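You operate a simulated robot arm through the tools that you are given. There is no shell and no other tool.

You run a simulated robot arm. Do the job below in one go: nothing can be reset, and whatever is moved stays where it is left.

TASK
Rub the rusty plate clean with the red pad, then wipe it wet with the white pad.
Fine: water from the tub; pads back, lid shut. A coat counts when it lies all over at full strength: go over it till it gets no stronger. What is to be rubbed or washed off counts as gone when no trace of it is left.

The check looks at the end state, three seconds after you hand in, the way a careful person would. Anything else that was tipped, shoved, dropped, spilled or broken makes it a failure. A push-on lid holds only when it is set on centred and level and pressed home; a screw cap is set on level and turned clockwise until tight.

THE ROBOT
A 7-joint arm with a two-finger parallel gripper, fixed in place. Base frame: the origin is at the foot of the arm, x ahead of it, y to its left, z up. Units: m, rad, N and s.
With the tool pointing down near the work surface it reaches from about 0.44 to 0.92 m from the base axis. Its first joint turns from -2.496 to 2.496 rad. Payload 3 kg.
The TCP is the grasp point between the finger pads, 0.03 m short of the fingertips. In the tool frame z runs along the fingers and y along their closing line. Largest opening 0.094 m; finger width 0.028, thickness 0.01; the body of the gripper, 0.05 by 0.096 m, starts 0.055 m behind the TCP.
Orientation is that of the tool frame in the base frame, as [roll, pitch, yaw] about the fixed x, y, z axes, in that order (R = Rz(yaw) Ry(pitch) Rx(roll)). With the fingers straight down and closing along the base's y, the tool's x points along the base's -x, its y along +y and its z along -z.

THE INTERFACE
- The arm moves only by the tool step_arm. Its argument "deltas" is a list of rows, each a list of 7 numbers: the shift along the tool's x, y, z in units of 40 mm (1.0 is 40 mm), then the turn, a rotation vector about the tool's x, y, z in units of 6 degrees (1.0 is 6 degrees), then the opening, from 0 (shut) to 1 (fully open). In form: [[tx, ty, tz, wx, wy, wz, claw], ...]. A call has 1 to 20 rows; each row shifts and turns the commanded pose from where the row before left it, along the tool's axes as they then stand. A call with a number of a shift or a turn outside -1 to 1 is refused whole. Each row takes 0.2 s and may step no farther than 0.05 m and 0.15 rad from the row before; otherwise, or with a gripper value out of range, the whole call is refused. Where a pose cannot be reached the arm comes as near as it can. A force on the tool above 40 N (or 10 N above the force at the start of the call, whichever is more), or a blocked arm, ends the call early, and 0.2 s more pass. Each finger travels about 0.072 m/s and halts on what it meets, pressing with about 21 N; the grip force reading is that of the motor and also rises with nothing between the fingers. The clock runs only during rows and for 0.2 s after the last one: add rows that do not move to give the fingers time. The reply holds the time, the measured pose of the TCP, the force on the tool along the base axes, the opening and the grip force, in the units named above and with some noise, with the torque about the TCP (base axes, N m) and any sound that the robot's microphone picked up.
- Cameras (640 x 400 px; columns grow to the right, rows downward): "scene" is fixed at [0.049, -0.4977, 1.5617]; the picture's right is [0.83, -0.55, 0.00], its down [-0.33, -0.50, -0.80] and it looks along [0.44, 0.67, -0.60] (base axes); focal length 370 px, centre (320, 200). "wrist" rides on the gripper at [0.076, 0.014, -0.102] in the tool frame; the picture's right is [-0.18, 0.98, 0.00], its down [-0.75, -0.14, -0.64] and it looks along [-0.63, -0.12, 0.77] (tool axes); focal length 243 px, centre (320, 200). There is no depth. A picture from a camera that has moved, and an enlarged one, comes with that camera's place and axes in the base frame and with its lens.
- camera(camera): a new picture of that camera. The clock stands still meanwhile.
- zoom(camera, box): a new picture of the part [left, top, right, bottom] of that camera's present view, enlarged. The clock stands still meanwhile.
- finish_job(): hands the job in; it is judged then, once.

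Nothing tells you positions but the pictures and the camera data. Unless the task says otherwise, let go and move clear before handing in.

The tools are called after "Request:" as name(argument=value, ...) on one line, values as JSON. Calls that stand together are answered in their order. step_arm: Moves the arm, as the interface text tells. Its arguments: {"type":"object","properties":{"deltas":{"type":"array"}},"required":["deltas"]} The other tools are called the same way: camera (camera) takes a picture; zoom (camera, box) takes an enlarged picture of a part of a camera's view; finish_job () hands the job in.

At the start:

```text
time_s: 0.0
position: [0.4809, 0.2745, 1.0766]
tool_rot: [3.141, 0.0, -3.142]
force: [0.1, 0.4, -0.7]
wrist_torque: [-0.01, 0.01, -0.02]
gripper_width: 0.0939
grip_force: 0.0
```

scene: 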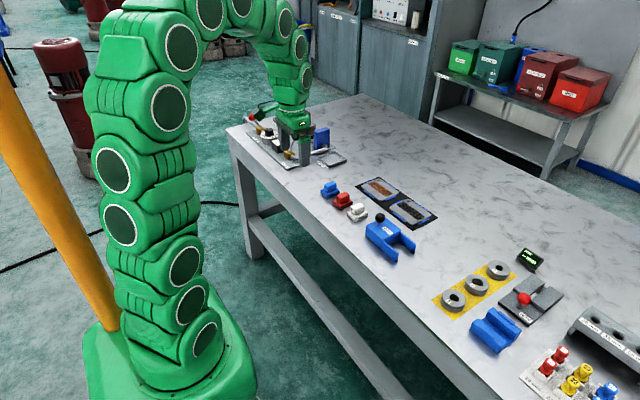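
wrist: 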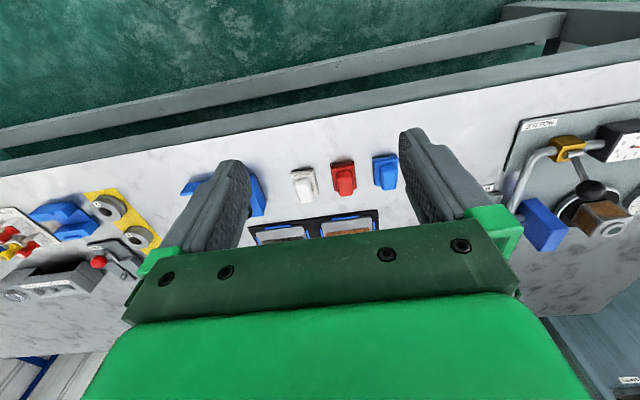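

I see a workbench with three pads (blue, red, white), two plates in a dark frame, and other fixtures. I'll zoom in on the scene to identify the plate, the tub and its lid.

Request:
zoom(camera="scene", box=[300, 150, 460, 250])

Request:
zoom(camera="scene", box=[230, 90, 390, 190])

Request:
zoom(camera="scene", box=[420, 230, 640, 400])

Request:
zoom(camera="wrist", box=[160, 120, 480, 280])

```text
4.00 times, centred on (380, 200) of scene
camera zoom: at [0.049, -0.4977, 1.5617], right [0.83, -0.55, 0.0], down [-0.33, -0.5, -0.8], along [0.44, 0.67, -0.6], focal length 1480 px, centre (80, 200)
```

zoom: 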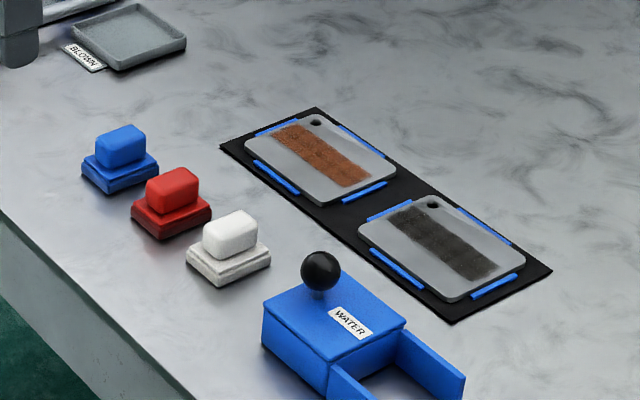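

```text
4.00 times, centred on (310, 140) of scene
camera zoom: at [0.049, -0.4977, 1.5617], right [0.83, -0.55, 0.0], down [-0.33, -0.5, -0.8], along [0.44, 0.67, -0.6], focal length 1480 px, centre (360, 440)
```

zoom: 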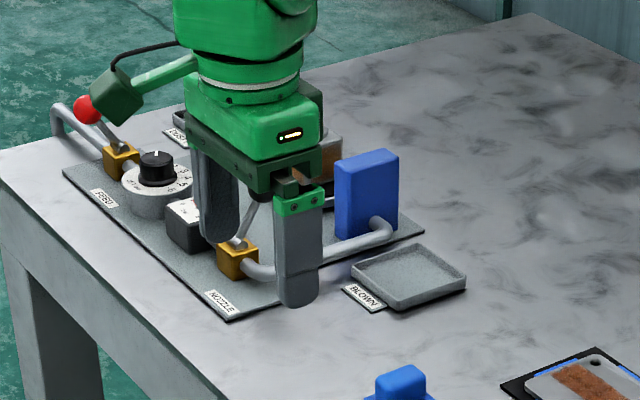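

```text
2.35 times, centred on (530, 315) of scene
camera zoom: at [0.049, -0.4977, 1.5617], right [0.83, -0.55, 0.0], down [-0.33, -0.5, -0.8], along [0.44, 0.67, -0.6], focal length 871 px, centre (-174, -71)
```

zoom: 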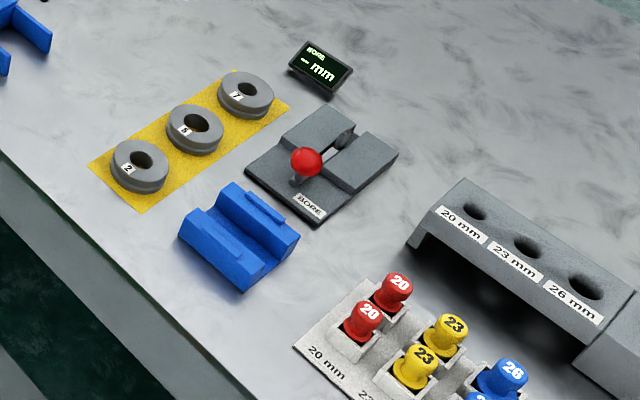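

```text
2.00 times, centred on (320, 200) of wrist
camera zoom: at [0.4042, 0.2884, 1.1785], right [0.18, 0.98, 0.0], down [0.75, -0.14, 0.64], along [0.63, -0.12, -0.77], focal length 485 px, centre (320, 200)
```

zoom: 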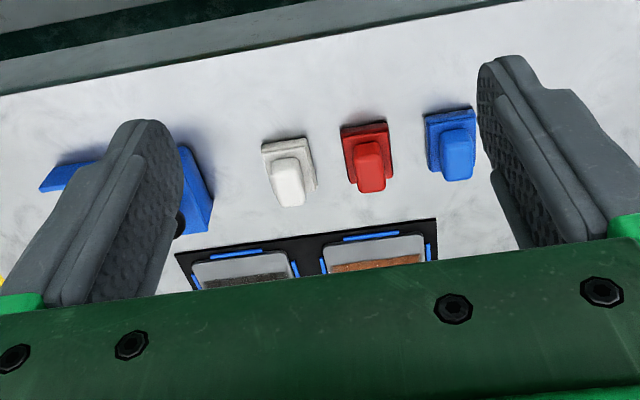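

The red pad stands near (0.65, 0.28) and the white pad near (0.64, 0.19). The water tub has a knobbed lid near (0.64, 0.06), and the rusty plate is near (0.81, 0.27). I'll move the wrist camera closer for accurate positions.

Request:
step_arm(deltas=[[-0.5, 0.0, 0.5, 0, 0, 0, 1], [-0.5, 0.0, 0.5, 0, 0, 0, 1], [-0.5, 0.0, 0.5, 0, 0, 0, 1], [-0.5, 0, 0.4, 0, 0, 0, 1], [0, 0, 0, 0, 0, 0, 1]])

Request:
camera(camera="wrist")

Request:
camera(camera="scene")

```text
time_s: 1.2
position: [0.5609, 0.2733, 1.0007]
tool_rot: [-3.14, -0.001, -3.141]
force: [0.0, 0.3, 0.2]
wrist_torque: [0.02, 0.01, 0.01]
gripper_width: 0.0937
grip_force: 0.0
```

```text
taken
camera wrist: at [0.4842, 0.2885, 1.1031], right [0.18, 0.98, 0.0], down [0.75, -0.14, 0.64], along [0.63, -0.12, -0.77], focal length 243 px, centre (320, 200)
```

wrist: 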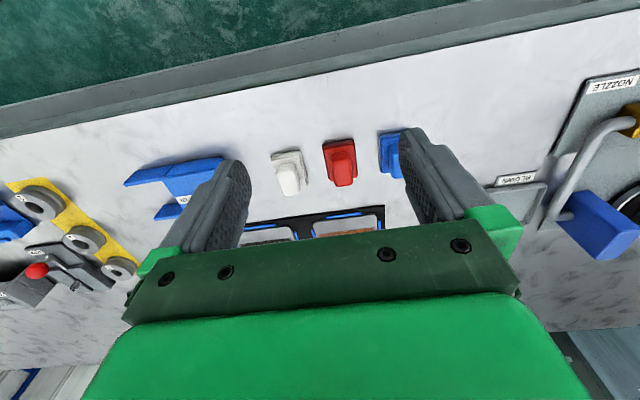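

```text
taken
```

scene: 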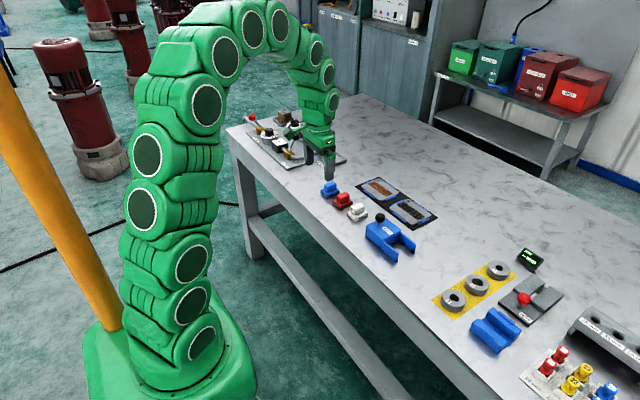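

The pads lie in a row nearest the robot, with the plates behind them. I'll go lower over the pads for an accurate look.

Request:
step_arm(deltas=[[-0.3, -0.4, 0.4, 0, 0, 0, 1], [-0.3, -0.4, 0.4, 0, 0, 0, 1], [0, 0, 0.3, 0, 0, 0, 1], [0, 0, 0, 0, 0, 0, 1]])

Request:
camera(camera="wrist")

Request:
zoom(camera="wrist", box=[210, 80, 410, 205])

```text
time_s: 2.2
position: [0.5855, 0.2429, 0.9566]
tool_rot: [-3.141, 0.0, 3.141]
force: [0.0, -1.2, 0.0]
wrist_torque: [0.01, 0.0, 0.03]
gripper_width: 0.094
grip_force: 0.0
```

```text
taken
camera wrist: at [0.5086, 0.2572, 1.0597], right [0.18, 0.98, 0.0], down [0.75, -0.14, 0.64], along [0.63, -0.12, -0.77], focal length 243 px, centre (320, 200)
```

wrist: 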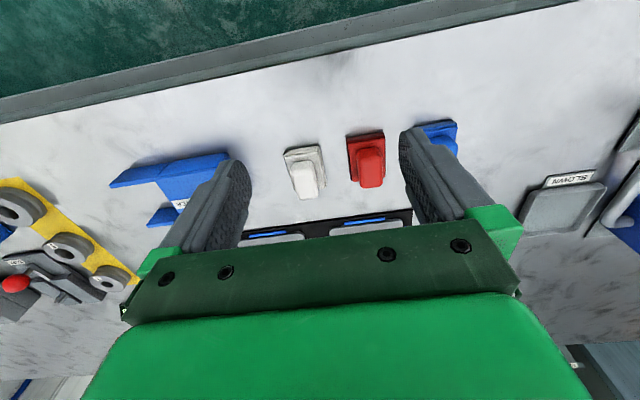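

```text
3.20 times, centred on (310, 142) of wrist
camera zoom: at [0.5086, 0.2572, 1.0597], right [0.18, 0.98, 0.0], down [0.75, -0.14, 0.64], along [0.63, -0.12, -0.77], focal length 776 px, centre (352, 384)
```

zoom: 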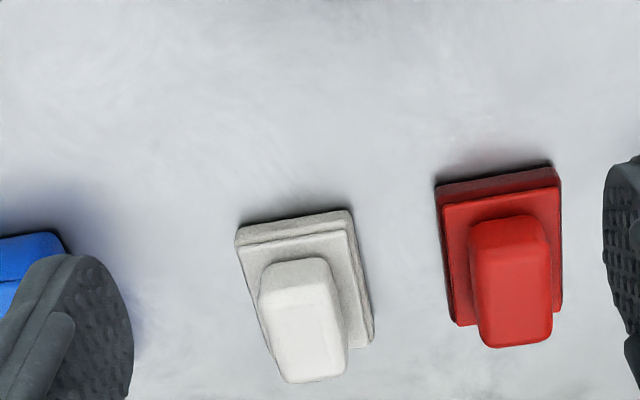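

The table top comes out at z≈0.80. The red pad is at about (0.665, 0.285), aligned with x, and the white pad is at about (0.668, 0.210). Next I'll look at the tub and the plates.

Request:
zoom(camera="scene", box=[350, 200, 430, 270])

Request:
step_arm(deltas=[[0, -0.9, 0, 0, 0, 0, 1], [0, -0.9, 0, 0, 0, 0, 1], [0, -0.9, 0, 0, 0, 0, 1], [0, -0.9, 0, 0, 0, 0, 1], [0, -0.9, 0, 0, 0, 0, 1], [0, 0, 0, 0, 0, 0, 1]])

Request:
camera(camera="wrist")

Request:
zoom(camera="wrist", box=[220, 80, 420, 205])

```text
5.71 times, centred on (390, 235) of scene
camera zoom: at [0.049, -0.4977, 1.5617], right [0.83, -0.55, 0.0], down [-0.33, -0.5, -0.8], along [0.44, 0.67, -0.6], focal length 2115 px, centre (-80, 0)
```

zoom: 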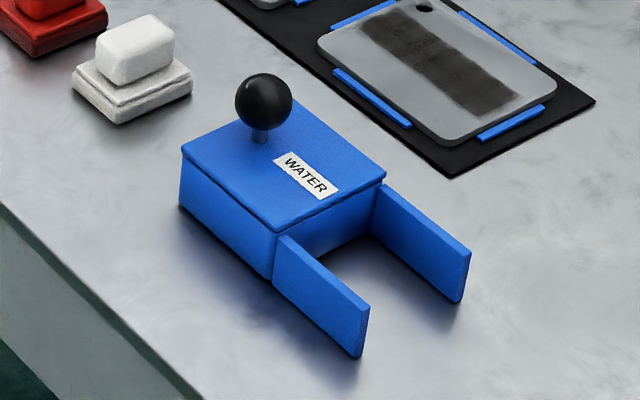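

```text
time_s: 3.6
position: [0.5841, 0.0619, 0.9543]
tool_rot: [3.141, 0.001, 3.141]
force: [0.5, 0.0, -0.6]
wrist_torque: [0.0, 0.03, -0.05]
gripper_width: 0.094
grip_force: 0.1
```

```text
taken
camera wrist: at [0.5076, 0.0762, 1.0574], right [0.18, 0.98, 0.0], down [0.75, -0.14, 0.64], along [0.63, -0.12, -0.77], focal length 243 px, centre (320, 200)
```

wrist: 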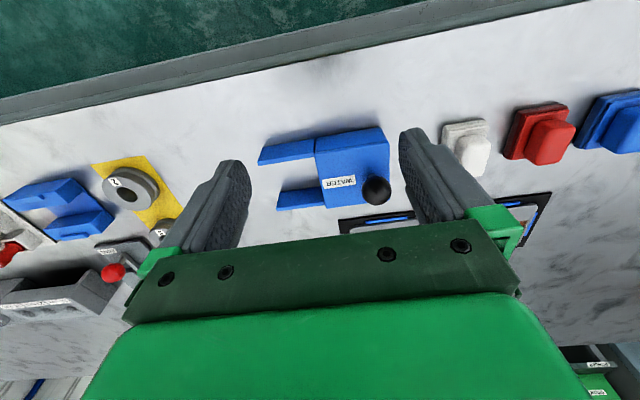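

```text
3.20 times, centred on (320, 142) of wrist
camera zoom: at [0.5076, 0.0762, 1.0574], right [0.18, 0.98, 0.0], down [0.75, -0.14, 0.64], along [0.63, -0.12, -0.77], focal length 776 px, centre (320, 384)
```

zoom: 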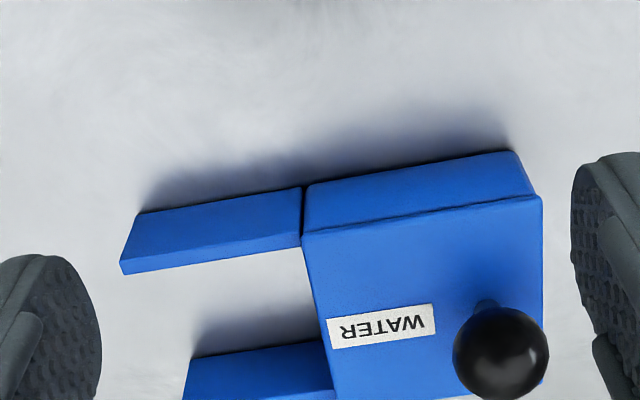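

The tub has a sliding lid: the ball knob is at about (0.656, 0.103, 0.872), and two rails run out toward −y for the lid to slide onto. Now I'll view the plates.

Request:
step_arm(deltas=[[-0.6, 0.8, 0, 0, 0, 0, 1], [-0.6, 0.8, 0, 0, 0, 0, 1], [-0.6, 0.8, 0, 0, 0, 0, 1], [-0.6, 0.8, 0, 0, 0, 0, 1], [-0.6, 0.8, 0, 0, 0, 0, 1], [-0.6, 0.8, 0, 0, 0, 0, 1], [0, 0, 0, 0, 0, 0, 1]])

Request:
camera(camera="wrist")

Request:
zoom(camera="wrist", box=[210, 80, 410, 205])

Request:
zoom(camera="scene", box=[350, 165, 430, 230])

```text
time_s: 5.2
position: [0.7288, 0.2534, 0.9558]
tool_rot: [3.141, -0.002, 3.14]
force: [-0.1, -0.4, -1.0]
wrist_torque: [0.02, -0.04, -0.02]
gripper_width: 0.0938
grip_force: 0.1
```

```text
taken
camera wrist: at [0.6519, 0.2684, 1.0593], right [0.18, 0.98, 0.0], down [0.75, -0.14, 0.64], along [0.63, -0.12, -0.77], focal length 243 px, centre (320, 200)
```

wrist: 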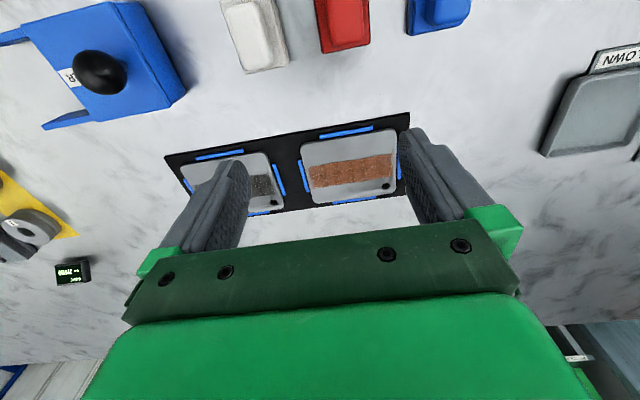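

```text
3.20 times, centred on (310, 142) of wrist
camera zoom: at [0.6519, 0.2684, 1.0593], right [0.18, 0.98, 0.0], down [0.75, -0.14, 0.64], along [0.63, -0.12, -0.77], focal length 776 px, centre (352, 384)
```

zoom: 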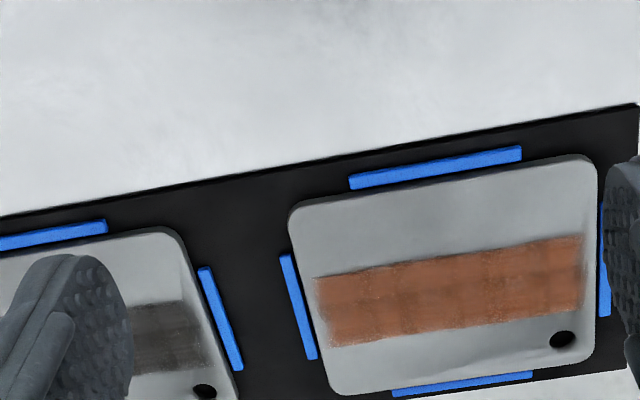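

```text
6.15 times, centred on (390, 198) of scene
camera zoom: at [0.049, -0.4977, 1.5617], right [0.83, -0.55, 0.0], down [-0.33, -0.5, -0.8], along [0.44, 0.67, -0.6], focal length 2277 px, centre (-111, 215)
```

zoom: 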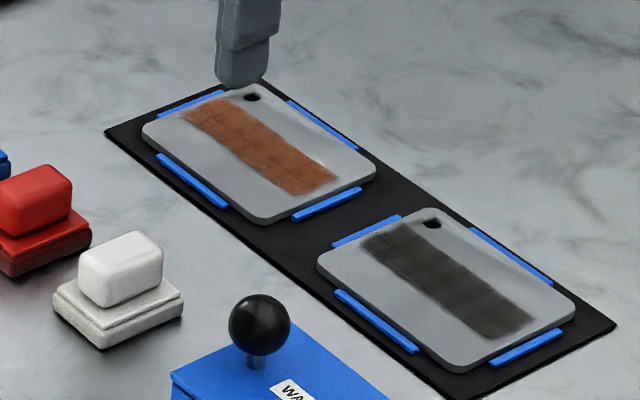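

The rusty plate spans about x 0.775–0.860, y 0.220–0.330, with the rust band at x 0.805–0.839. The red handle is at about (0.661, 0.283), top at z≈0.84. I'll hover above the red pad to refine that.

Request:
step_arm(deltas=[[0.57, 0.25, 0.2, 0, 0, 0, 0.62], [0.57, 0.25, 0.2, 0, 0, 0, 0.62], [0.56, 0.24, 0.2, 0, 0, 0, 0.62], [0, 0, 0.6, 0, 0, 0, 0.62], [0, 0, 0, 0, 0, 0, 0.62], [0, 0, 0, 0, 0, 0, 0.62]])

Request:
camera(camera="wrist")

Request:
zoom(camera="wrist", box=[240, 120, 400, 220])

Request:
zoom(camera="scene", box=[310, 155, 390, 220])

```text
time_s: 6.6
position: [0.6603, 0.2813, 0.9078]
tool_rot: [3.14, 0.001, -3.141]
force: [0.2, 0.5, 0.4]
wrist_torque: [0.0, 0.0, 0.04]
gripper_width: 0.0583
grip_force: 0.1
```

```text
taken
camera wrist: at [0.5835, 0.2957, 1.0105], right [0.18, 0.98, 0.0], down [0.75, -0.14, 0.64], along [0.63, -0.12, -0.77], focal length 243 px, centre (320, 200)
```

wrist: 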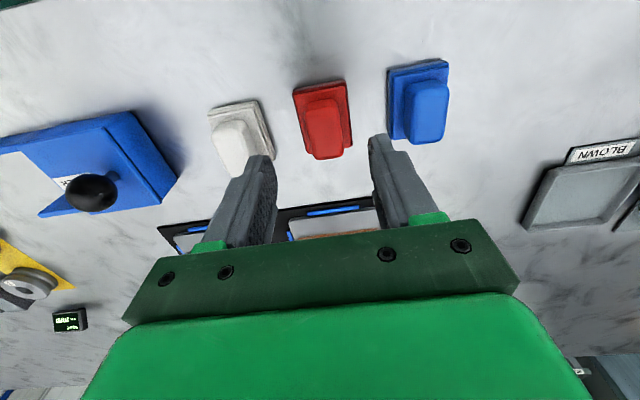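

```text
4.00 times, centred on (320, 170) of wrist
camera zoom: at [0.5835, 0.2957, 1.0105], right [0.18, 0.98, 0.0], down [0.75, -0.14, 0.64], along [0.63, -0.12, -0.77], focal length 970 px, centre (320, 320)
```

zoom: 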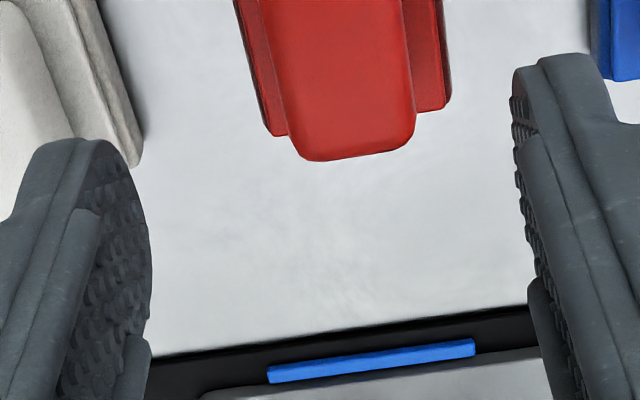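

```text
6.15 times, centred on (350, 188) of scene
camera zoom: at [0.049, -0.4977, 1.5617], right [0.83, -0.55, 0.0], down [-0.33, -0.5, -0.8], along [0.44, 0.67, -0.6], focal length 2277 px, centre (135, 277)
```

zoom: 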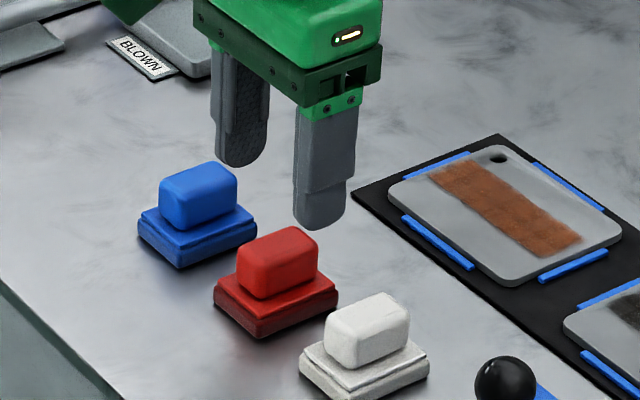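

The red handle centre refines to about (0.661, 0.285). I'll descend around it with partly open fingers.

Request:
step_arm(deltas=[[-0.02, 0.09, 0.5, 0, 0, 0, 0.62], [0, 0, 0.4, 0, 0, 0, 0.62], [0, 0, 0.3, 0, 0, 0, 0.62], [0, 0, 0.15, 0, 0, 0, 0.62], [0, 0, 0, 0, 0, 0, 0.62]])

Request:
zoom(camera="scene", box=[310, 155, 390, 220])

Request:
camera(camera="wrist")

```text
time_s: 7.8
position: [0.6627, 0.2875, 0.8544]
tool_rot: [-3.141, -0.001, 3.141]
force: [-0.1, -0.7, 0.4]
wrist_torque: [0.01, -0.02, 0.01]
gripper_width: 0.0581
grip_force: 0.1
```

```text
6.15 times, centred on (350, 188) of scene
camera zoom: at [0.049, -0.4977, 1.5617], right [0.83, -0.55, 0.0], down [-0.33, -0.5, -0.8], along [0.44, 0.67, -0.6], focal length 2277 px, centre (135, 277)
```

zoom: 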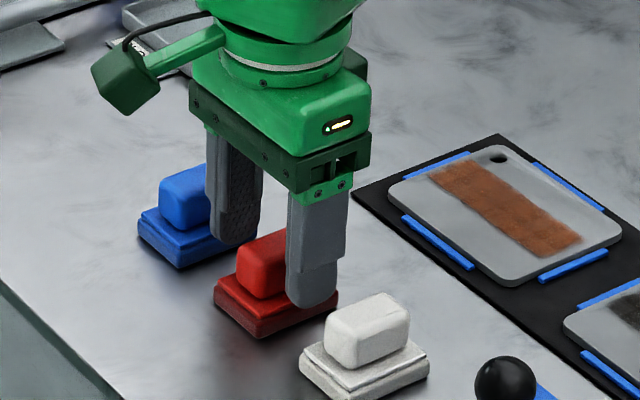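

```text
taken
camera wrist: at [0.5854, 0.3011, 0.9558], right [0.18, 0.98, 0.0], down [0.75, -0.14, 0.64], along [0.63, -0.12, -0.77], focal length 243 px, centre (320, 200)
```

wrist: 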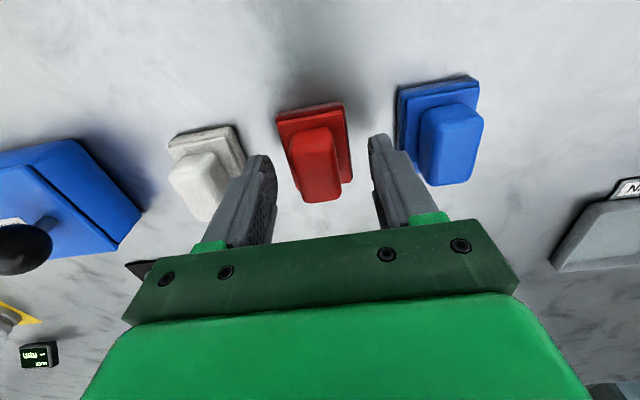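

The fingers straddle the red handle. I'll close them on it.

Request:
step_arm(deltas=[[0.06, 0, 0, 0, 0, 0, 0.5], [0, 0, 0, 0, 0, 0, 0.3], [0, 0, 0, 0, 0, 0, 0.1], [0, 0, 0, 0, 0, 0, 0.0], [0, 0, 0, 0, 0, 0, 0.0]])

Request:
zoom(camera="scene", box=[310, 155, 390, 220])

```text
time_s: 9.0
position: [0.6596, 0.2859, 0.8546]
tool_rot: [-3.141, 0.001, -3.141]
force: [1.1, 0.6, 3.1]
wrist_torque: [0.02, -0.06, -0.01]
gripper_width: 0.0251
grip_force: 20.8
```

```text
6.15 times, centred on (350, 188) of scene
camera zoom: at [0.049, -0.4977, 1.5617], right [0.83, -0.55, 0.0], down [-0.33, -0.5, -0.8], along [0.44, 0.67, -0.6], focal length 2277 px, centre (135, 277)
```

zoom: 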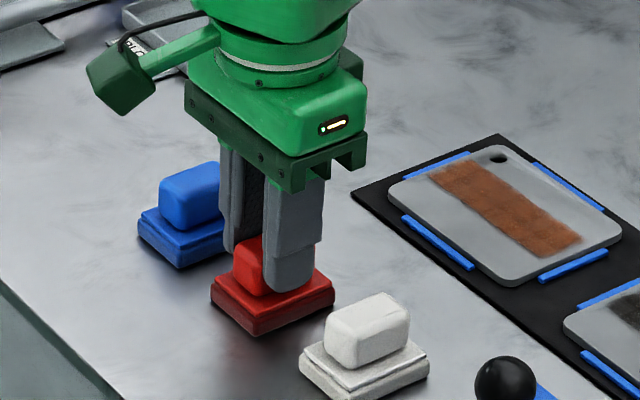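

Gripped: the width is 0.025 and the grip force 21 N. I'll lift the pad.

Request:
step_arm(deltas=[[0, 0, -0.3, 0, 0, 0, 0], [0, 0, -0.6, 0, 0, 0, 0], [0, 0, -0.6, 0, 0, 0, 0], [0, 0, 0, 0, 0, 0, 0]])

Request:
zoom(camera="scene", box=[310, 155, 390, 220])

Request:
camera(camera="wrist")

```text
time_s: 10.0
position: [0.6571, 0.2881, 0.9148]
tool_rot: [-3.141, -0.002, 3.141]
force: [0.3, 0.1, 0.4]
wrist_torque: [-0.02, -0.05, 0.03]
gripper_width: 0.0251
grip_force: 21.3
```

```text
6.15 times, centred on (350, 188) of scene
camera zoom: at [0.049, -0.4977, 1.5617], right [0.83, -0.55, 0.0], down [-0.33, -0.5, -0.8], along [0.44, 0.67, -0.6], focal length 2277 px, centre (135, 277)
```

zoom: 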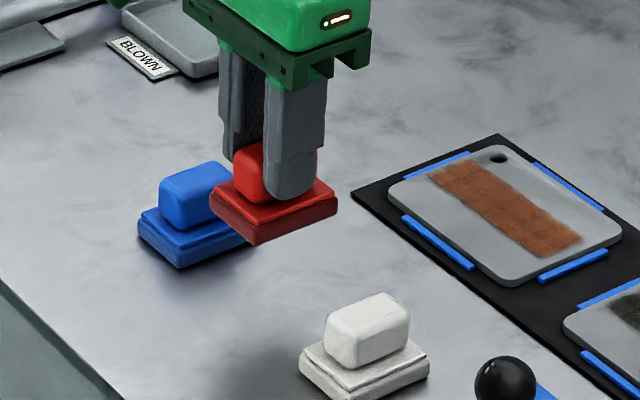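

```text
taken
camera wrist: at [0.5816, 0.3025, 1.0169], right [0.18, 0.98, 0.0], down [0.75, -0.14, 0.64], along [0.63, -0.12, -0.77], focal length 243 px, centre (320, 200)
```

wrist: 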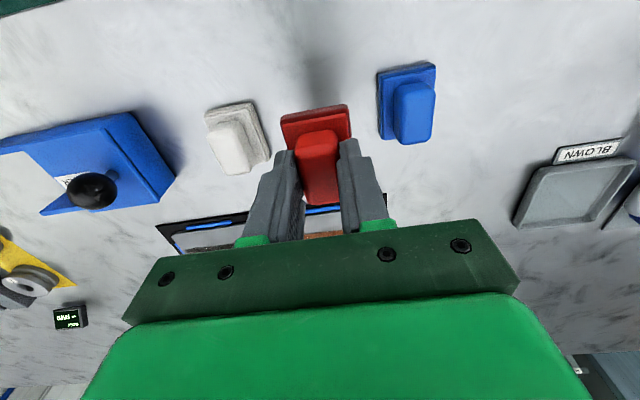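

The whole pad lifted cleanly. I'll carry it over the rusty plate and come down in small steps to find contact.

Request:
step_arm(deltas=[[-0.79, -0.06, 0, 0, 0, 0, 0], [-0.79, -0.06, 0, 0, 0, 0, 0], [-0.79, -0.06, 0, 0, 0, 0, 0], [-0.79, -0.06, 0, 0, 0, 0, 0], [-0.79, -0.06, 0, 0, 0, 0, 0], [0, 0, 0.5, 0, 0, 0, 0], [0, 0, 0.3, 0, 0, 0, 0], [0, 0, 0, 0, 0, 0, 0]])

Request:
camera(camera="wrist")

Request:
zoom(camera="scene", box=[340, 155, 420, 220])

```text
time_s: 11.8
position: [0.8165, 0.2734, 0.882]
tool_rot: [-3.14, 0.0, 3.14]
force: [0.2, 0.1, -0.7]
wrist_torque: [0.0, -0.02, -0.05]
gripper_width: 0.0253
grip_force: 21.2
```

```text
taken
camera wrist: at [0.7406, 0.2881, 0.9853], right [0.18, 0.98, 0.0], down [0.75, -0.14, 0.64], along [0.63, -0.12, -0.77], focal length 243 px, centre (320, 200)
```

wrist: 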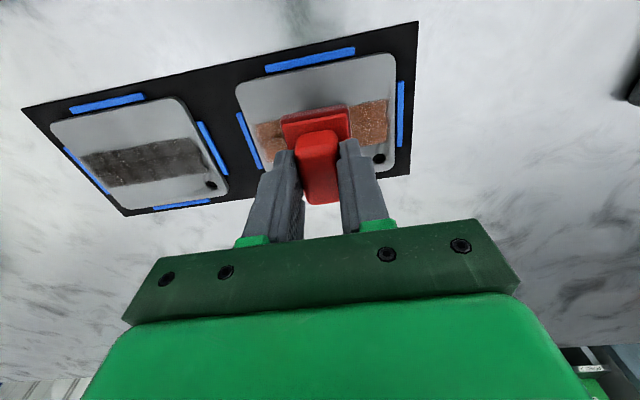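

```text
6.15 times, centred on (380, 188) of scene
camera zoom: at [0.049, -0.4977, 1.5617], right [0.83, -0.55, 0.0], down [-0.33, -0.5, -0.8], along [0.44, 0.67, -0.6], focal length 2277 px, centre (-49, 277)
```

zoom: 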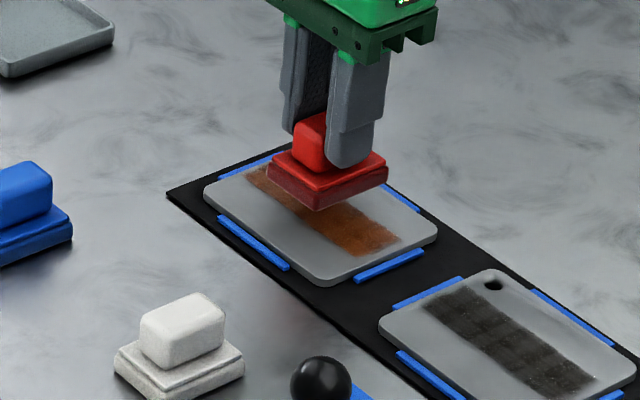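

The pad is over the rust band. Next come small downward steps while I watch the force.

Request:
step_arm(deltas=[[0, 0, 0.1, 0, 0, 0, 0], [0, 0, 0.1, 0, 0, 0, 0], [0, 0, 0.1, 0, 0, 0, 0], [0, 0, 0.05, 0, 0, 0, 0], [0, 0, 0, 0, 0, 0, 0]])

```text
time_s: 13.0
position: [0.8168, 0.2747, 0.8673]
tool_rot: [-3.141, 0.0, -3.141]
force: [0.1, -0.2, -0.9]
wrist_torque: [0.02, 0.0, 0.0]
gripper_width: 0.0252
grip_force: 21.3
```

Request:
step_arm(deltas=[[0, 0, 0.05, 0, 0, 0, 0], [0, 0, 0.05, 0, 0, 0, 0], [0, 0, 0, 0, 0, 0, 0]])

```text
time_s: 13.8
position: [0.8168, 0.275, 0.8635]
tool_rot: [-3.141, -0.001, 3.141]
force: [0.2, -0.6, -1.2]
wrist_torque: [0.02, -0.03, -0.01]
gripper_width: 0.025
grip_force: 21.1
```

No contact yet, so I continue down.

Request:
step_arm(deltas=[[0, 0, 0.05, 0, 0, 0, 0], [0, 0, 0, 0, 0, 0, 0]])

Request:
step_arm(deltas=[[0, 0, 0.05, 0, 0, 0, 0], [0, 0, 0, 0, 0, 0, 0]])

Request:
zoom(camera="scene", box=[340, 155, 420, 220])

```text
time_s: 14.4
position: [0.8188, 0.276, 0.8622]
tool_rot: [-3.141, 0.001, -3.141]
force: [-3.1, -0.9, 13.3]
wrist_torque: [-0.02, 0.13, -0.02]
gripper_width: 0.0252
grip_force: 21.0
```

```text
time_s: 15.0
position: [0.8174, 0.2745, 0.8615]
tool_rot: [-3.141, 0.003, -3.141]
force: [5.1, 2.9, 17.7]
wrist_torque: [0.1, -0.21, -0.01]
gripper_width: 0.0252
grip_force: 20.7
```

```text
6.15 times, centred on (380, 188) of scene
camera zoom: at [0.049, -0.4977, 1.5617], right [0.83, -0.55, 0.0], down [-0.33, -0.5, -0.8], along [0.44, 0.67, -0.6], focal length 2277 px, centre (-49, 277)
```

zoom: 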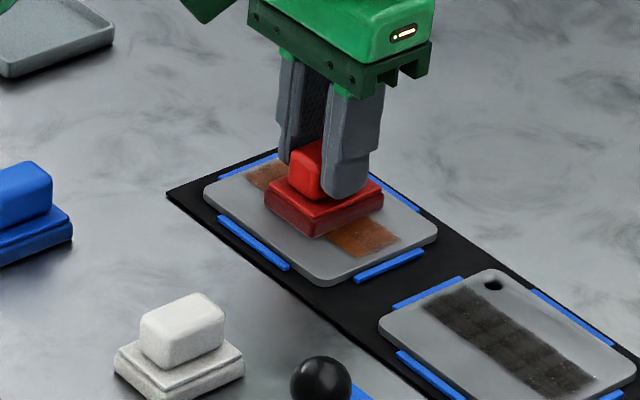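

Contact at z≈0.862 with about 15 N pressing. I'll rub along the rust band in y.

Request:
step_arm(deltas=[[0, 0.25, 0, 0, 0, 0, 0], [0, 0.25, 0, 0, 0, 0, 0], [0, 0.25, 0, 0, 0, 0, 0], [0, 0, 0, 0, 0, 0, 0], [0, -0.25, 0, 0, 0, 0, 0], [0, -0.25, 0, 0, 0, 0, 0], [0, -0.25, 0, 0, 0, 0, 0], [0, -0.25, 0, 0, 0, 0, 0], [0, -0.25, 0, 0, 0, 0, 0], [0, -0.25, 0, 0, 0, 0, 0], [0, 0, 0, 0, 0, 0, 0], [0, 0.25, 0, 0, 0, 0, 0], [0, 0.25, 0, 0, 0, 0, 0], [0, 0.25, 0, 0, 0, 0, 0]])

Request:
zoom(camera="scene", box=[340, 155, 420, 220])

Request:
camera(camera="wrist")

```text
time_s: 18.0
position: [0.8171, 0.2751, 0.8609]
tool_rot: [-3.141, -0.001, -3.139]
force: [-0.8, -1.0, 0.0]
wrist_torque: [0.01, -0.01, -0.02]
gripper_width: 0.0252
grip_force: 21.1
```

```text
6.15 times, centred on (380, 188) of scene
camera zoom: at [0.049, -0.4977, 1.5617], right [0.83, -0.55, 0.0], down [-0.33, -0.5, -0.8], along [0.44, 0.67, -0.6], focal length 2277 px, centre (-49, 277)
```

zoom: 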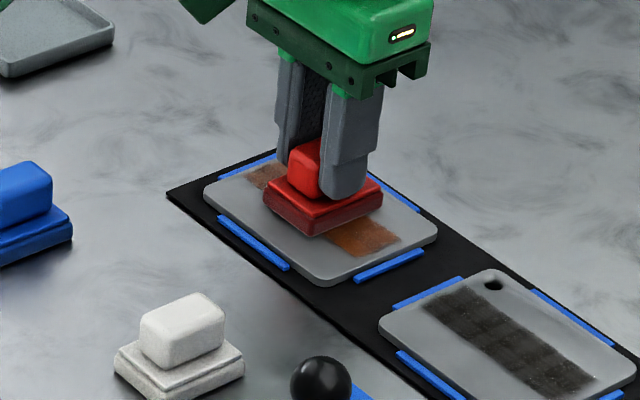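

```text
taken
camera wrist: at [0.7407, 0.2897, 0.9629], right [0.18, 0.98, 0.0], down [0.75, -0.14, 0.64], along [0.63, -0.12, -0.77], focal length 243 px, centre (320, 200)
```

wrist: 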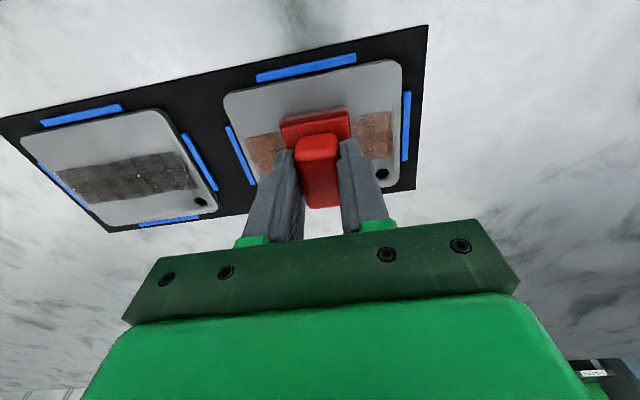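

The force has fallen to about 0, so the pad slid a little in the grip. I'll press a bit further and check.

Request:
step_arm(deltas=[[0, 0, 0.04, 0, 0, 0, 0], [0, 0, 0, 0, 0, 0, 0]])

Request:
step_arm(deltas=[[0, 0.25, 0, 0, 0, 0, 0], [0, 0, 0, 0, 0, 0, 0]])

Request:
step_arm(deltas=[[0, 0.25, 0, 0, 0, 0, 0], [0, 0, 0, 0, 0, 0, 0]])

```text
time_s: 18.6
position: [0.8174, 0.2737, 0.8582]
tool_rot: [-3.14, 0.003, 3.141]
force: [-1.3, 1.5, 8.8]
wrist_torque: [0.01, 0.25, -0.03]
gripper_width: 0.0252
grip_force: 20.9
```

```text
time_s: 19.2
position: [0.8174, 0.2845, 0.8597]
tool_rot: [3.141, -0.001, -3.141]
force: [-0.6, -5.2, 10.4]
wrist_torque: [-0.17, 0.04, 0.01]
gripper_width: 0.0253
grip_force: 20.8
```

```text
time_s: 19.8
position: [0.8184, 0.2953, 0.8594]
tool_rot: [-3.141, -0.001, 3.141]
force: [-2.3, -3.9, 14.4]
wrist_torque: [-0.09, 0.18, -0.01]
gripper_width: 0.0251
grip_force: 21.3
```

Now it rubs with about 10–14 N. I'll do more strokes along the band.

Request:
step_arm(deltas=[[0, 0.25, 0, 0, 0, 0, 0], [0, -0.2, 0, 0, 0, 0, 0], [0, -0.2, 0, 0, 0, 0, 0], [0, -0.2, 0, 0, 0, 0, 0], [0, -0.2, 0, 0, 0, 0, 0], [0, -0.2, 0, 0, 0, 0, 0], [0, -0.2, 0, 0, 0, 0, 0], [0, -0.2, 0, 0, 0, 0, 0], [0, -0.2, 0, 0, 0, 0, 0]])

Request:
camera(camera="wrist")

Request:
zoom(camera="scene", box=[340, 155, 420, 220])

```text
time_s: 21.8
position: [0.8172, 0.2416, 0.8576]
tool_rot: [3.141, 0.0, -3.141]
force: [-1.4, 4.4, 14.1]
wrist_torque: [0.1, 0.0, 0.01]
gripper_width: 0.0249
grip_force: 20.8
```

```text
taken
camera wrist: at [0.7401, 0.2555, 0.9608], right [0.18, 0.98, 0.0], down [0.75, -0.14, 0.64], along [0.63, -0.12, -0.77], focal length 243 px, centre (320, 200)
```

wrist: 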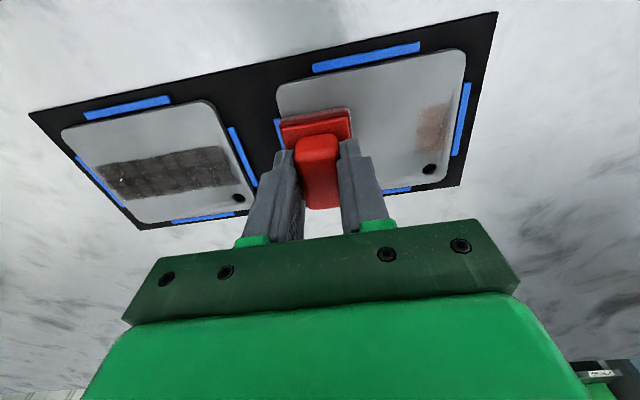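

```text
6.15 times, centred on (380, 188) of scene
camera zoom: at [0.049, -0.4977, 1.5617], right [0.83, -0.55, 0.0], down [-0.33, -0.5, -0.8], along [0.44, 0.67, -0.6], focal length 2277 px, centre (-49, 277)
```

zoom: 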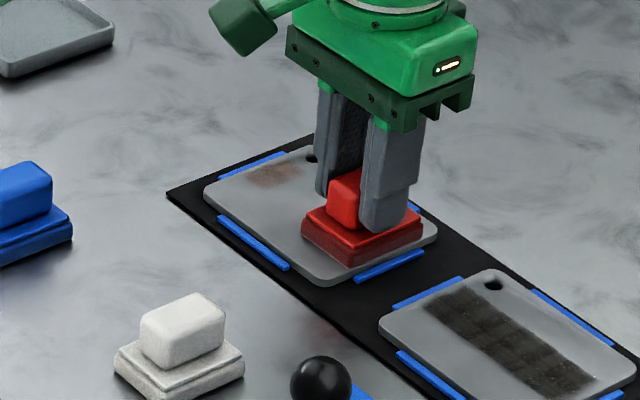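

The middle is clean, and rust remains at the +y end. I'll stroke the −y end a little and then work the +y end.

Request:
step_arm(deltas=[[0, -0.1, 0, 0, 0, 0, 0], [0, 0.2, 0, 0, 0, 0, 0], [0, 0.2, 0, 0, 0, 0, 0], [0, -0.2, 0, 0, 0, 0, 0], [0, -0.2, 0, 0, 0, 0, 0], [0, 0.25, 0, 0, 0, 0, 0], [0, 0.25, 0, 0, 0, 0, 0], [0, 0.25, 0, 0, 0, 0, 0], [0, 0.25, 0, 0, 0, 0, 0], [0, 0.25, 0, 0, 0, 0, 0], [0, 0.25, 0, 0, 0, 0, 0], [0, 0.25, 0, 0, 0, 0, 0], [0, 0.1, 0, 0, 0, 0, 0], [0, -0.2, 0, 0, 0, 0, 0], [0, -0.2, 0, 0, 0, 0, 0], [0, 0.2, 0, 0, 0, 0, 0], [0, 0.2, 0, 0, 0, 0, 0]])

Request:
step_arm(deltas=[[0, -0.2, 0, 0, 0, 0, 0], [0, -0.2, 0, 0, 0, 0, 0], [0, -0.2, 0, 0, 0, 0, 0], [0, -0.2, 0, 0, 0, 0, 0], [0, -0.2, 0, 0, 0, 0, 0]])

Request:
camera(camera="wrist")

Request:
zoom(camera="scene", box=[340, 155, 420, 220])

```text
time_s: 25.4
position: [0.8183, 0.3116, 0.8599]
tool_rot: [3.141, -0.001, 3.14]
force: [0.9, -0.9, -0.1]
wrist_torque: [-0.02, 0.02, -0.01]
gripper_width: 0.0251
grip_force: 21.5
```

```text
time_s: 26.6
position: [0.8172, 0.272, 0.8575]
tool_rot: [3.141, -0.001, -3.14]
force: [-0.4, 0.1, 1.2]
wrist_torque: [-0.01, 0.03, 0.0]
gripper_width: 0.025
grip_force: 21.4
```

```text
taken
camera wrist: at [0.7397, 0.2854, 0.9607], right [0.18, 0.98, 0.0], down [0.75, -0.14, 0.64], along [0.63, -0.12, -0.77], focal length 243 px, centre (320, 200)
```

wrist: 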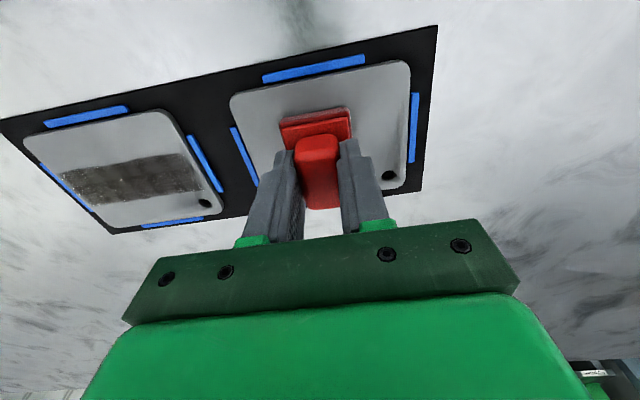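

```text
6.15 times, centred on (380, 188) of scene
camera zoom: at [0.049, -0.4977, 1.5617], right [0.83, -0.55, 0.0], down [-0.33, -0.5, -0.8], along [0.44, 0.67, -0.6], focal length 2277 px, centre (-49, 277)
```

zoom: 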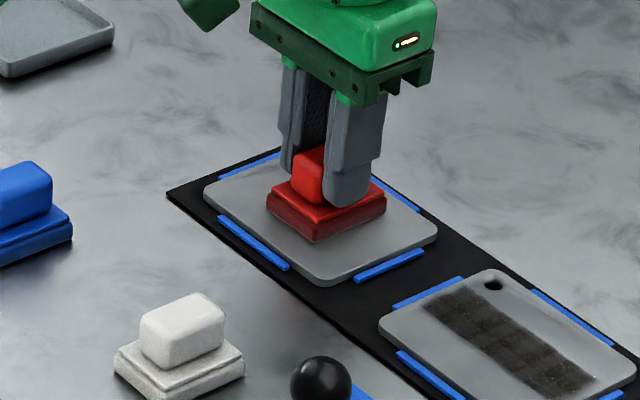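

The plate looks clean. I'll lift and move back to inspect it fully.

Request:
step_arm(deltas=[[0, 0, -0.4, 0, 0, 0, 0], [0, 0, -0.6, 0, 0, 0, 0], [0, 0, -0.4, 0, 0, 0, 0], [0.8, 0, 0, 0, 0, 0, 0], [0.8, 0, 0, 0, 0, 0, 0], [0.8, 0, 0, 0, 0, 0, 0], [0, 0, 0, 0, 0, 0, 0]])

Request:
camera(camera="wrist")

Request:
zoom(camera="scene", box=[350, 165, 410, 215])

```text
time_s: 28.2
position: [0.7234, 0.2711, 0.9143]
tool_rot: [-3.141, 0.0, -3.14]
force: [0.4, -0.2, 0.2]
wrist_torque: [-0.02, -0.01, 0.02]
gripper_width: 0.025
grip_force: 21.0
```

```text
taken
camera wrist: at [0.6455, 0.2862, 1.0172], right [0.18, 0.98, 0.0], down [0.75, -0.14, 0.64], along [0.63, -0.12, -0.77], focal length 243 px, centre (320, 200)
```

wrist: 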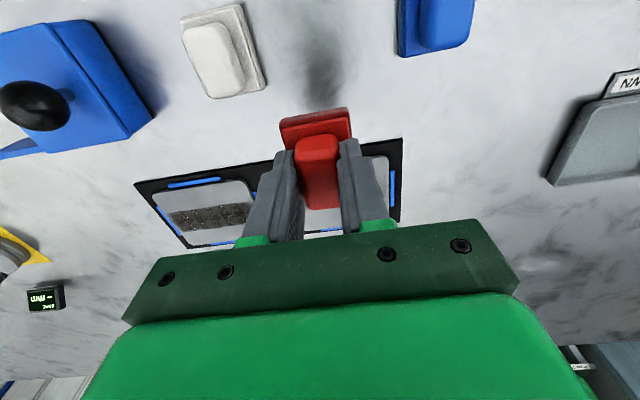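

```text
8.00 times, centred on (380, 190) of scene
camera zoom: at [0.049, -0.4977, 1.5617], right [0.83, -0.55, 0.0], down [-0.33, -0.5, -0.8], along [0.44, 0.67, -0.6], focal length 2960 px, centre (-160, 280)
```

zoom: 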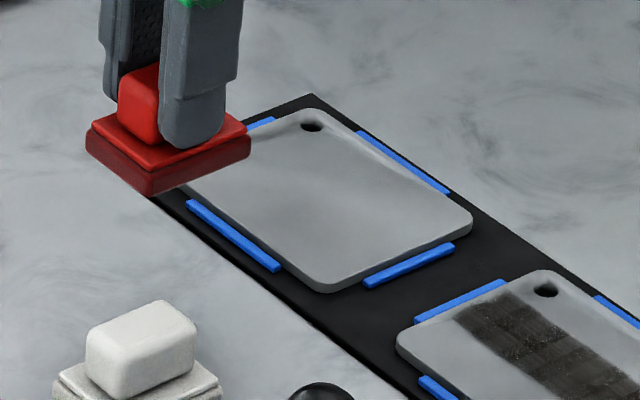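

The visible part is clean. I'll move over the red pad's home and check the whole plate before setting the pad down.

Request:
step_arm(deltas=[[0.8, 0.2, 0, 0, 0, 0, 0], [0.75, 0.2, 0, 0, 0, 0, 0], [0, 0, 0, 0, 0, 0, 0]])

Request:
zoom(camera="scene", box=[350, 165, 410, 215])

Request:
zoom(camera="scene", box=[310, 155, 390, 220])

```text
time_s: 29.0
position: [0.6603, 0.2879, 0.9136]
tool_rot: [-3.141, -0.001, 3.14]
force: [0.1, -0.7, -0.6]
wrist_torque: [-0.01, 0.03, -0.03]
gripper_width: 0.0252
grip_force: 21.0
```

```text
8.00 times, centred on (380, 190) of scene
camera zoom: at [0.049, -0.4977, 1.5617], right [0.83, -0.55, 0.0], down [-0.33, -0.5, -0.8], along [0.44, 0.67, -0.6], focal length 2960 px, centre (-160, 280)
```

zoom: 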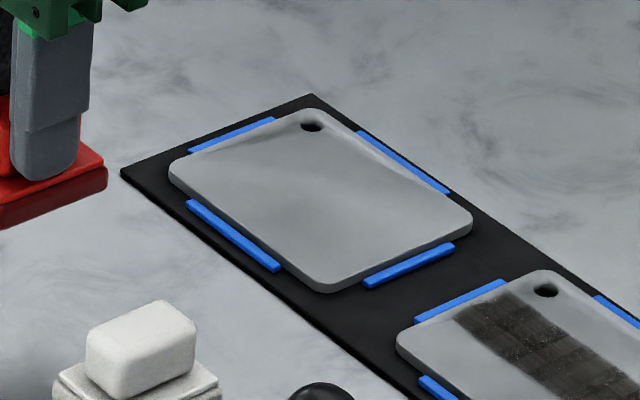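

```text
6.15 times, centred on (350, 188) of scene
camera zoom: at [0.049, -0.4977, 1.5617], right [0.83, -0.55, 0.0], down [-0.33, -0.5, -0.8], along [0.44, 0.67, -0.6], focal length 2277 px, centre (135, 277)
```

zoom: 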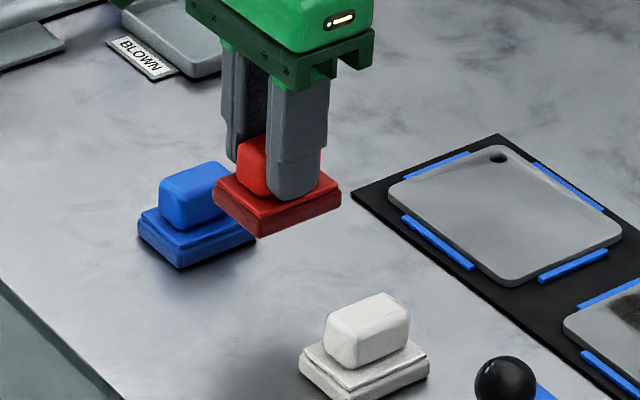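

The plate looks clean from here. I'll set the red pad back at its home.

Request:
step_arm(deltas=[[0, 0, 0.5, 0, 0, 0, 0], [0, 0, 0.5, 0, 0, 0, 0], [0, 0, 0.3, 0, 0, 0, 0], [0, 0, 0.15, 0, 0, 0, 0], [0, 0, 0, 0, 0, 0, 0]])

Request:
step_arm(deltas=[[0, 0, 0.05, 0, 0, 0, 0], [0, 0, 0, 0, 0, 0, 0]])

Request:
step_arm(deltas=[[0, 0, 0.05, 0, 0, 0, 0], [0, 0, 0, 0, 0, 0, 0]])

Request:
zoom(camera="scene", box=[310, 155, 390, 220])

```text
time_s: 30.2
position: [0.6599, 0.2867, 0.8569]
tool_rot: [-3.141, 0.0, 3.141]
force: [-0.9, -0.4, -0.3]
wrist_torque: [0.01, -0.02, -0.02]
gripper_width: 0.0251
grip_force: 20.7
```

```text
time_s: 30.8
position: [0.6583, 0.2869, 0.854]
tool_rot: [3.141, -0.001, 3.142]
force: [-0.1, -0.1, -0.6]
wrist_torque: [-0.04, -0.02, 0.02]
gripper_width: 0.025
grip_force: 21.1
```

```text
time_s: 31.4
position: [0.6596, 0.2871, 0.8523]
tool_rot: [3.141, -0.002, 3.141]
force: [-0.4, -0.3, 0.1]
wrist_torque: [0.03, 0.0, 0.02]
gripper_width: 0.025
grip_force: 21.6
```

```text
6.15 times, centred on (350, 188) of scene
camera zoom: at [0.049, -0.4977, 1.5617], right [0.83, -0.55, 0.0], down [-0.33, -0.5, -0.8], along [0.44, 0.67, -0.6], focal length 2277 px, centre (135, 277)
```

zoom: 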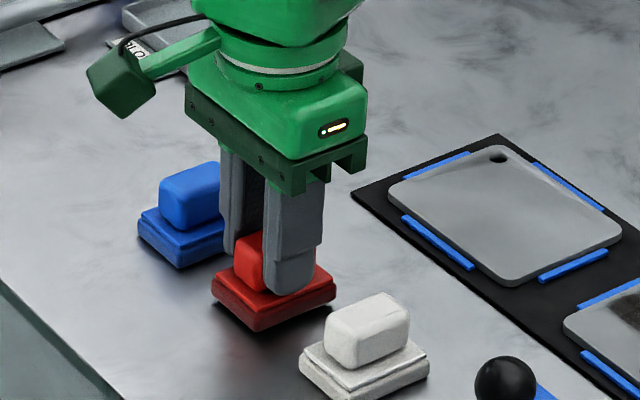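

Nearly down. I'll go two smaller steps until it touches.

Request:
step_arm(deltas=[[0, 0, 0.04, 0, 0, 0, 0], [0, 0, 0, 0, 0, 0, 0]])

Request:
step_arm(deltas=[[0, 0, 0.03, 0, 0, 0, 0], [0, 0, 0, 0, 0, 0, 0]])

```text
time_s: 32.0
position: [0.6592, 0.2865, 0.8505]
tool_rot: [-3.139, -0.001, 3.141]
force: [-0.5, 0.0, -0.1]
wrist_torque: [0.0, 0.02, -0.04]
gripper_width: 0.0251
grip_force: 21.0
```

```text
time_s: 32.6
position: [0.6609, 0.2872, 0.8482]
tool_rot: [3.141, 0.0, 3.141]
force: [-0.5, -0.8, 0.1]
wrist_torque: [0.02, -0.01, 0.0]
gripper_width: 0.025
grip_force: 20.8
```

Request:
step_arm(deltas=[[0, 0, 0.03, 0, 0, 0, 0], [0, 0, 0, 0, 0, 0, 0]])

Request:
step_arm(deltas=[[0, 0, 0.03, 0, 0, 0, 0], [0, 0, 0, 0, 0, 0, 0]])

```text
time_s: 33.2
position: [0.6599, 0.2869, 0.8488]
tool_rot: [3.141, 0.002, -3.141]
force: [-5.4, 3.0, 16.6]
wrist_torque: [0.05, 0.19, -0.01]
gripper_width: 0.025
grip_force: 20.8
```

```text
time_s: 33.8
position: [0.6598, 0.2882, 0.8469]
tool_rot: [-3.141, 0.003, 3.141]
force: [1.7, 0.3, 17.4]
wrist_torque: [0.05, -0.14, 0.02]
gripper_width: 0.025
grip_force: 20.9
```

Contact, so the pad is on the table. I'll release it and rise, then inspect the plate with the empty hand.

Request:
step_arm(deltas=[[0, 0, -0.03, 0, 0, 0, 0.3], [0, 0, 0, 0, 0, 0, 0.45], [0, 0, 0, 0, 0, 0, 0.6], [0, 0, 0, 0, 0, 0, 0.6], [0, 0, -0.5, 0, 0, 0, 0.6], [0, 0, -0.8, 0, 0, 0, 0.6], [0, 0, -0.8, 0, 0, 0, 0.6], [-0.8, 0, 0, 0, 0, 0, 0.6], [-0.8, 0, 0, 0, 0, 0, 1], [0, 0, 0, 0, 0, 0, 1], [0, 0, 0, 0, 0, 0, 1]])

Request:
camera(camera="wrist")

Request:
zoom(camera="wrist", box=[240, 120, 400, 220])

Request:
zoom(camera="scene", box=[310, 155, 390, 220])

```text
time_s: 36.2
position: [0.7232, 0.286, 0.9312]
tool_rot: [-3.141, 0.0, 3.14]
force: [-0.5, -0.1, -0.6]
wrist_torque: [-0.02, 0.04, 0.03]
gripper_width: 0.0941
grip_force: 0.0
```

```text
taken
camera wrist: at [0.6466, 0.3018, 1.0348], right [0.18, 0.98, 0.0], down [0.75, -0.14, 0.64], along [0.63, -0.12, -0.77], focal length 243 px, centre (320, 200)
```

wrist: 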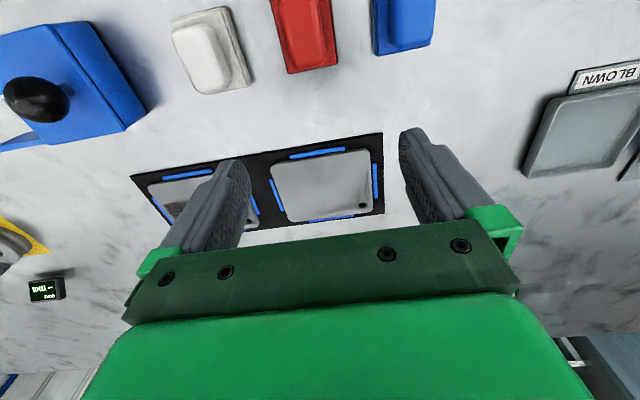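

```text
4.00 times, centred on (320, 170) of wrist
camera zoom: at [0.6466, 0.3018, 1.0348], right [0.18, 0.98, 0.0], down [0.75, -0.14, 0.64], along [0.63, -0.12, -0.77], focal length 970 px, centre (320, 320)
```

zoom: 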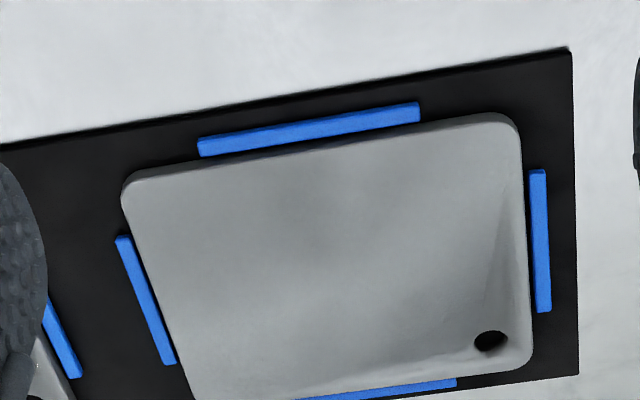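

```text
6.15 times, centred on (350, 188) of scene
camera zoom: at [0.049, -0.4977, 1.5617], right [0.83, -0.55, 0.0], down [-0.33, -0.5, -0.8], along [0.44, 0.67, -0.6], focal length 2277 px, centre (135, 277)
```

zoom: 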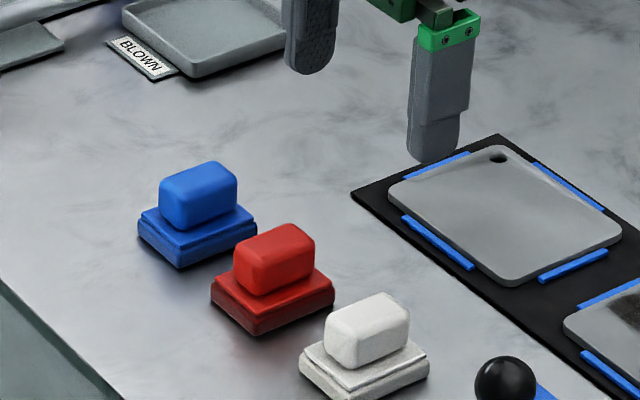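

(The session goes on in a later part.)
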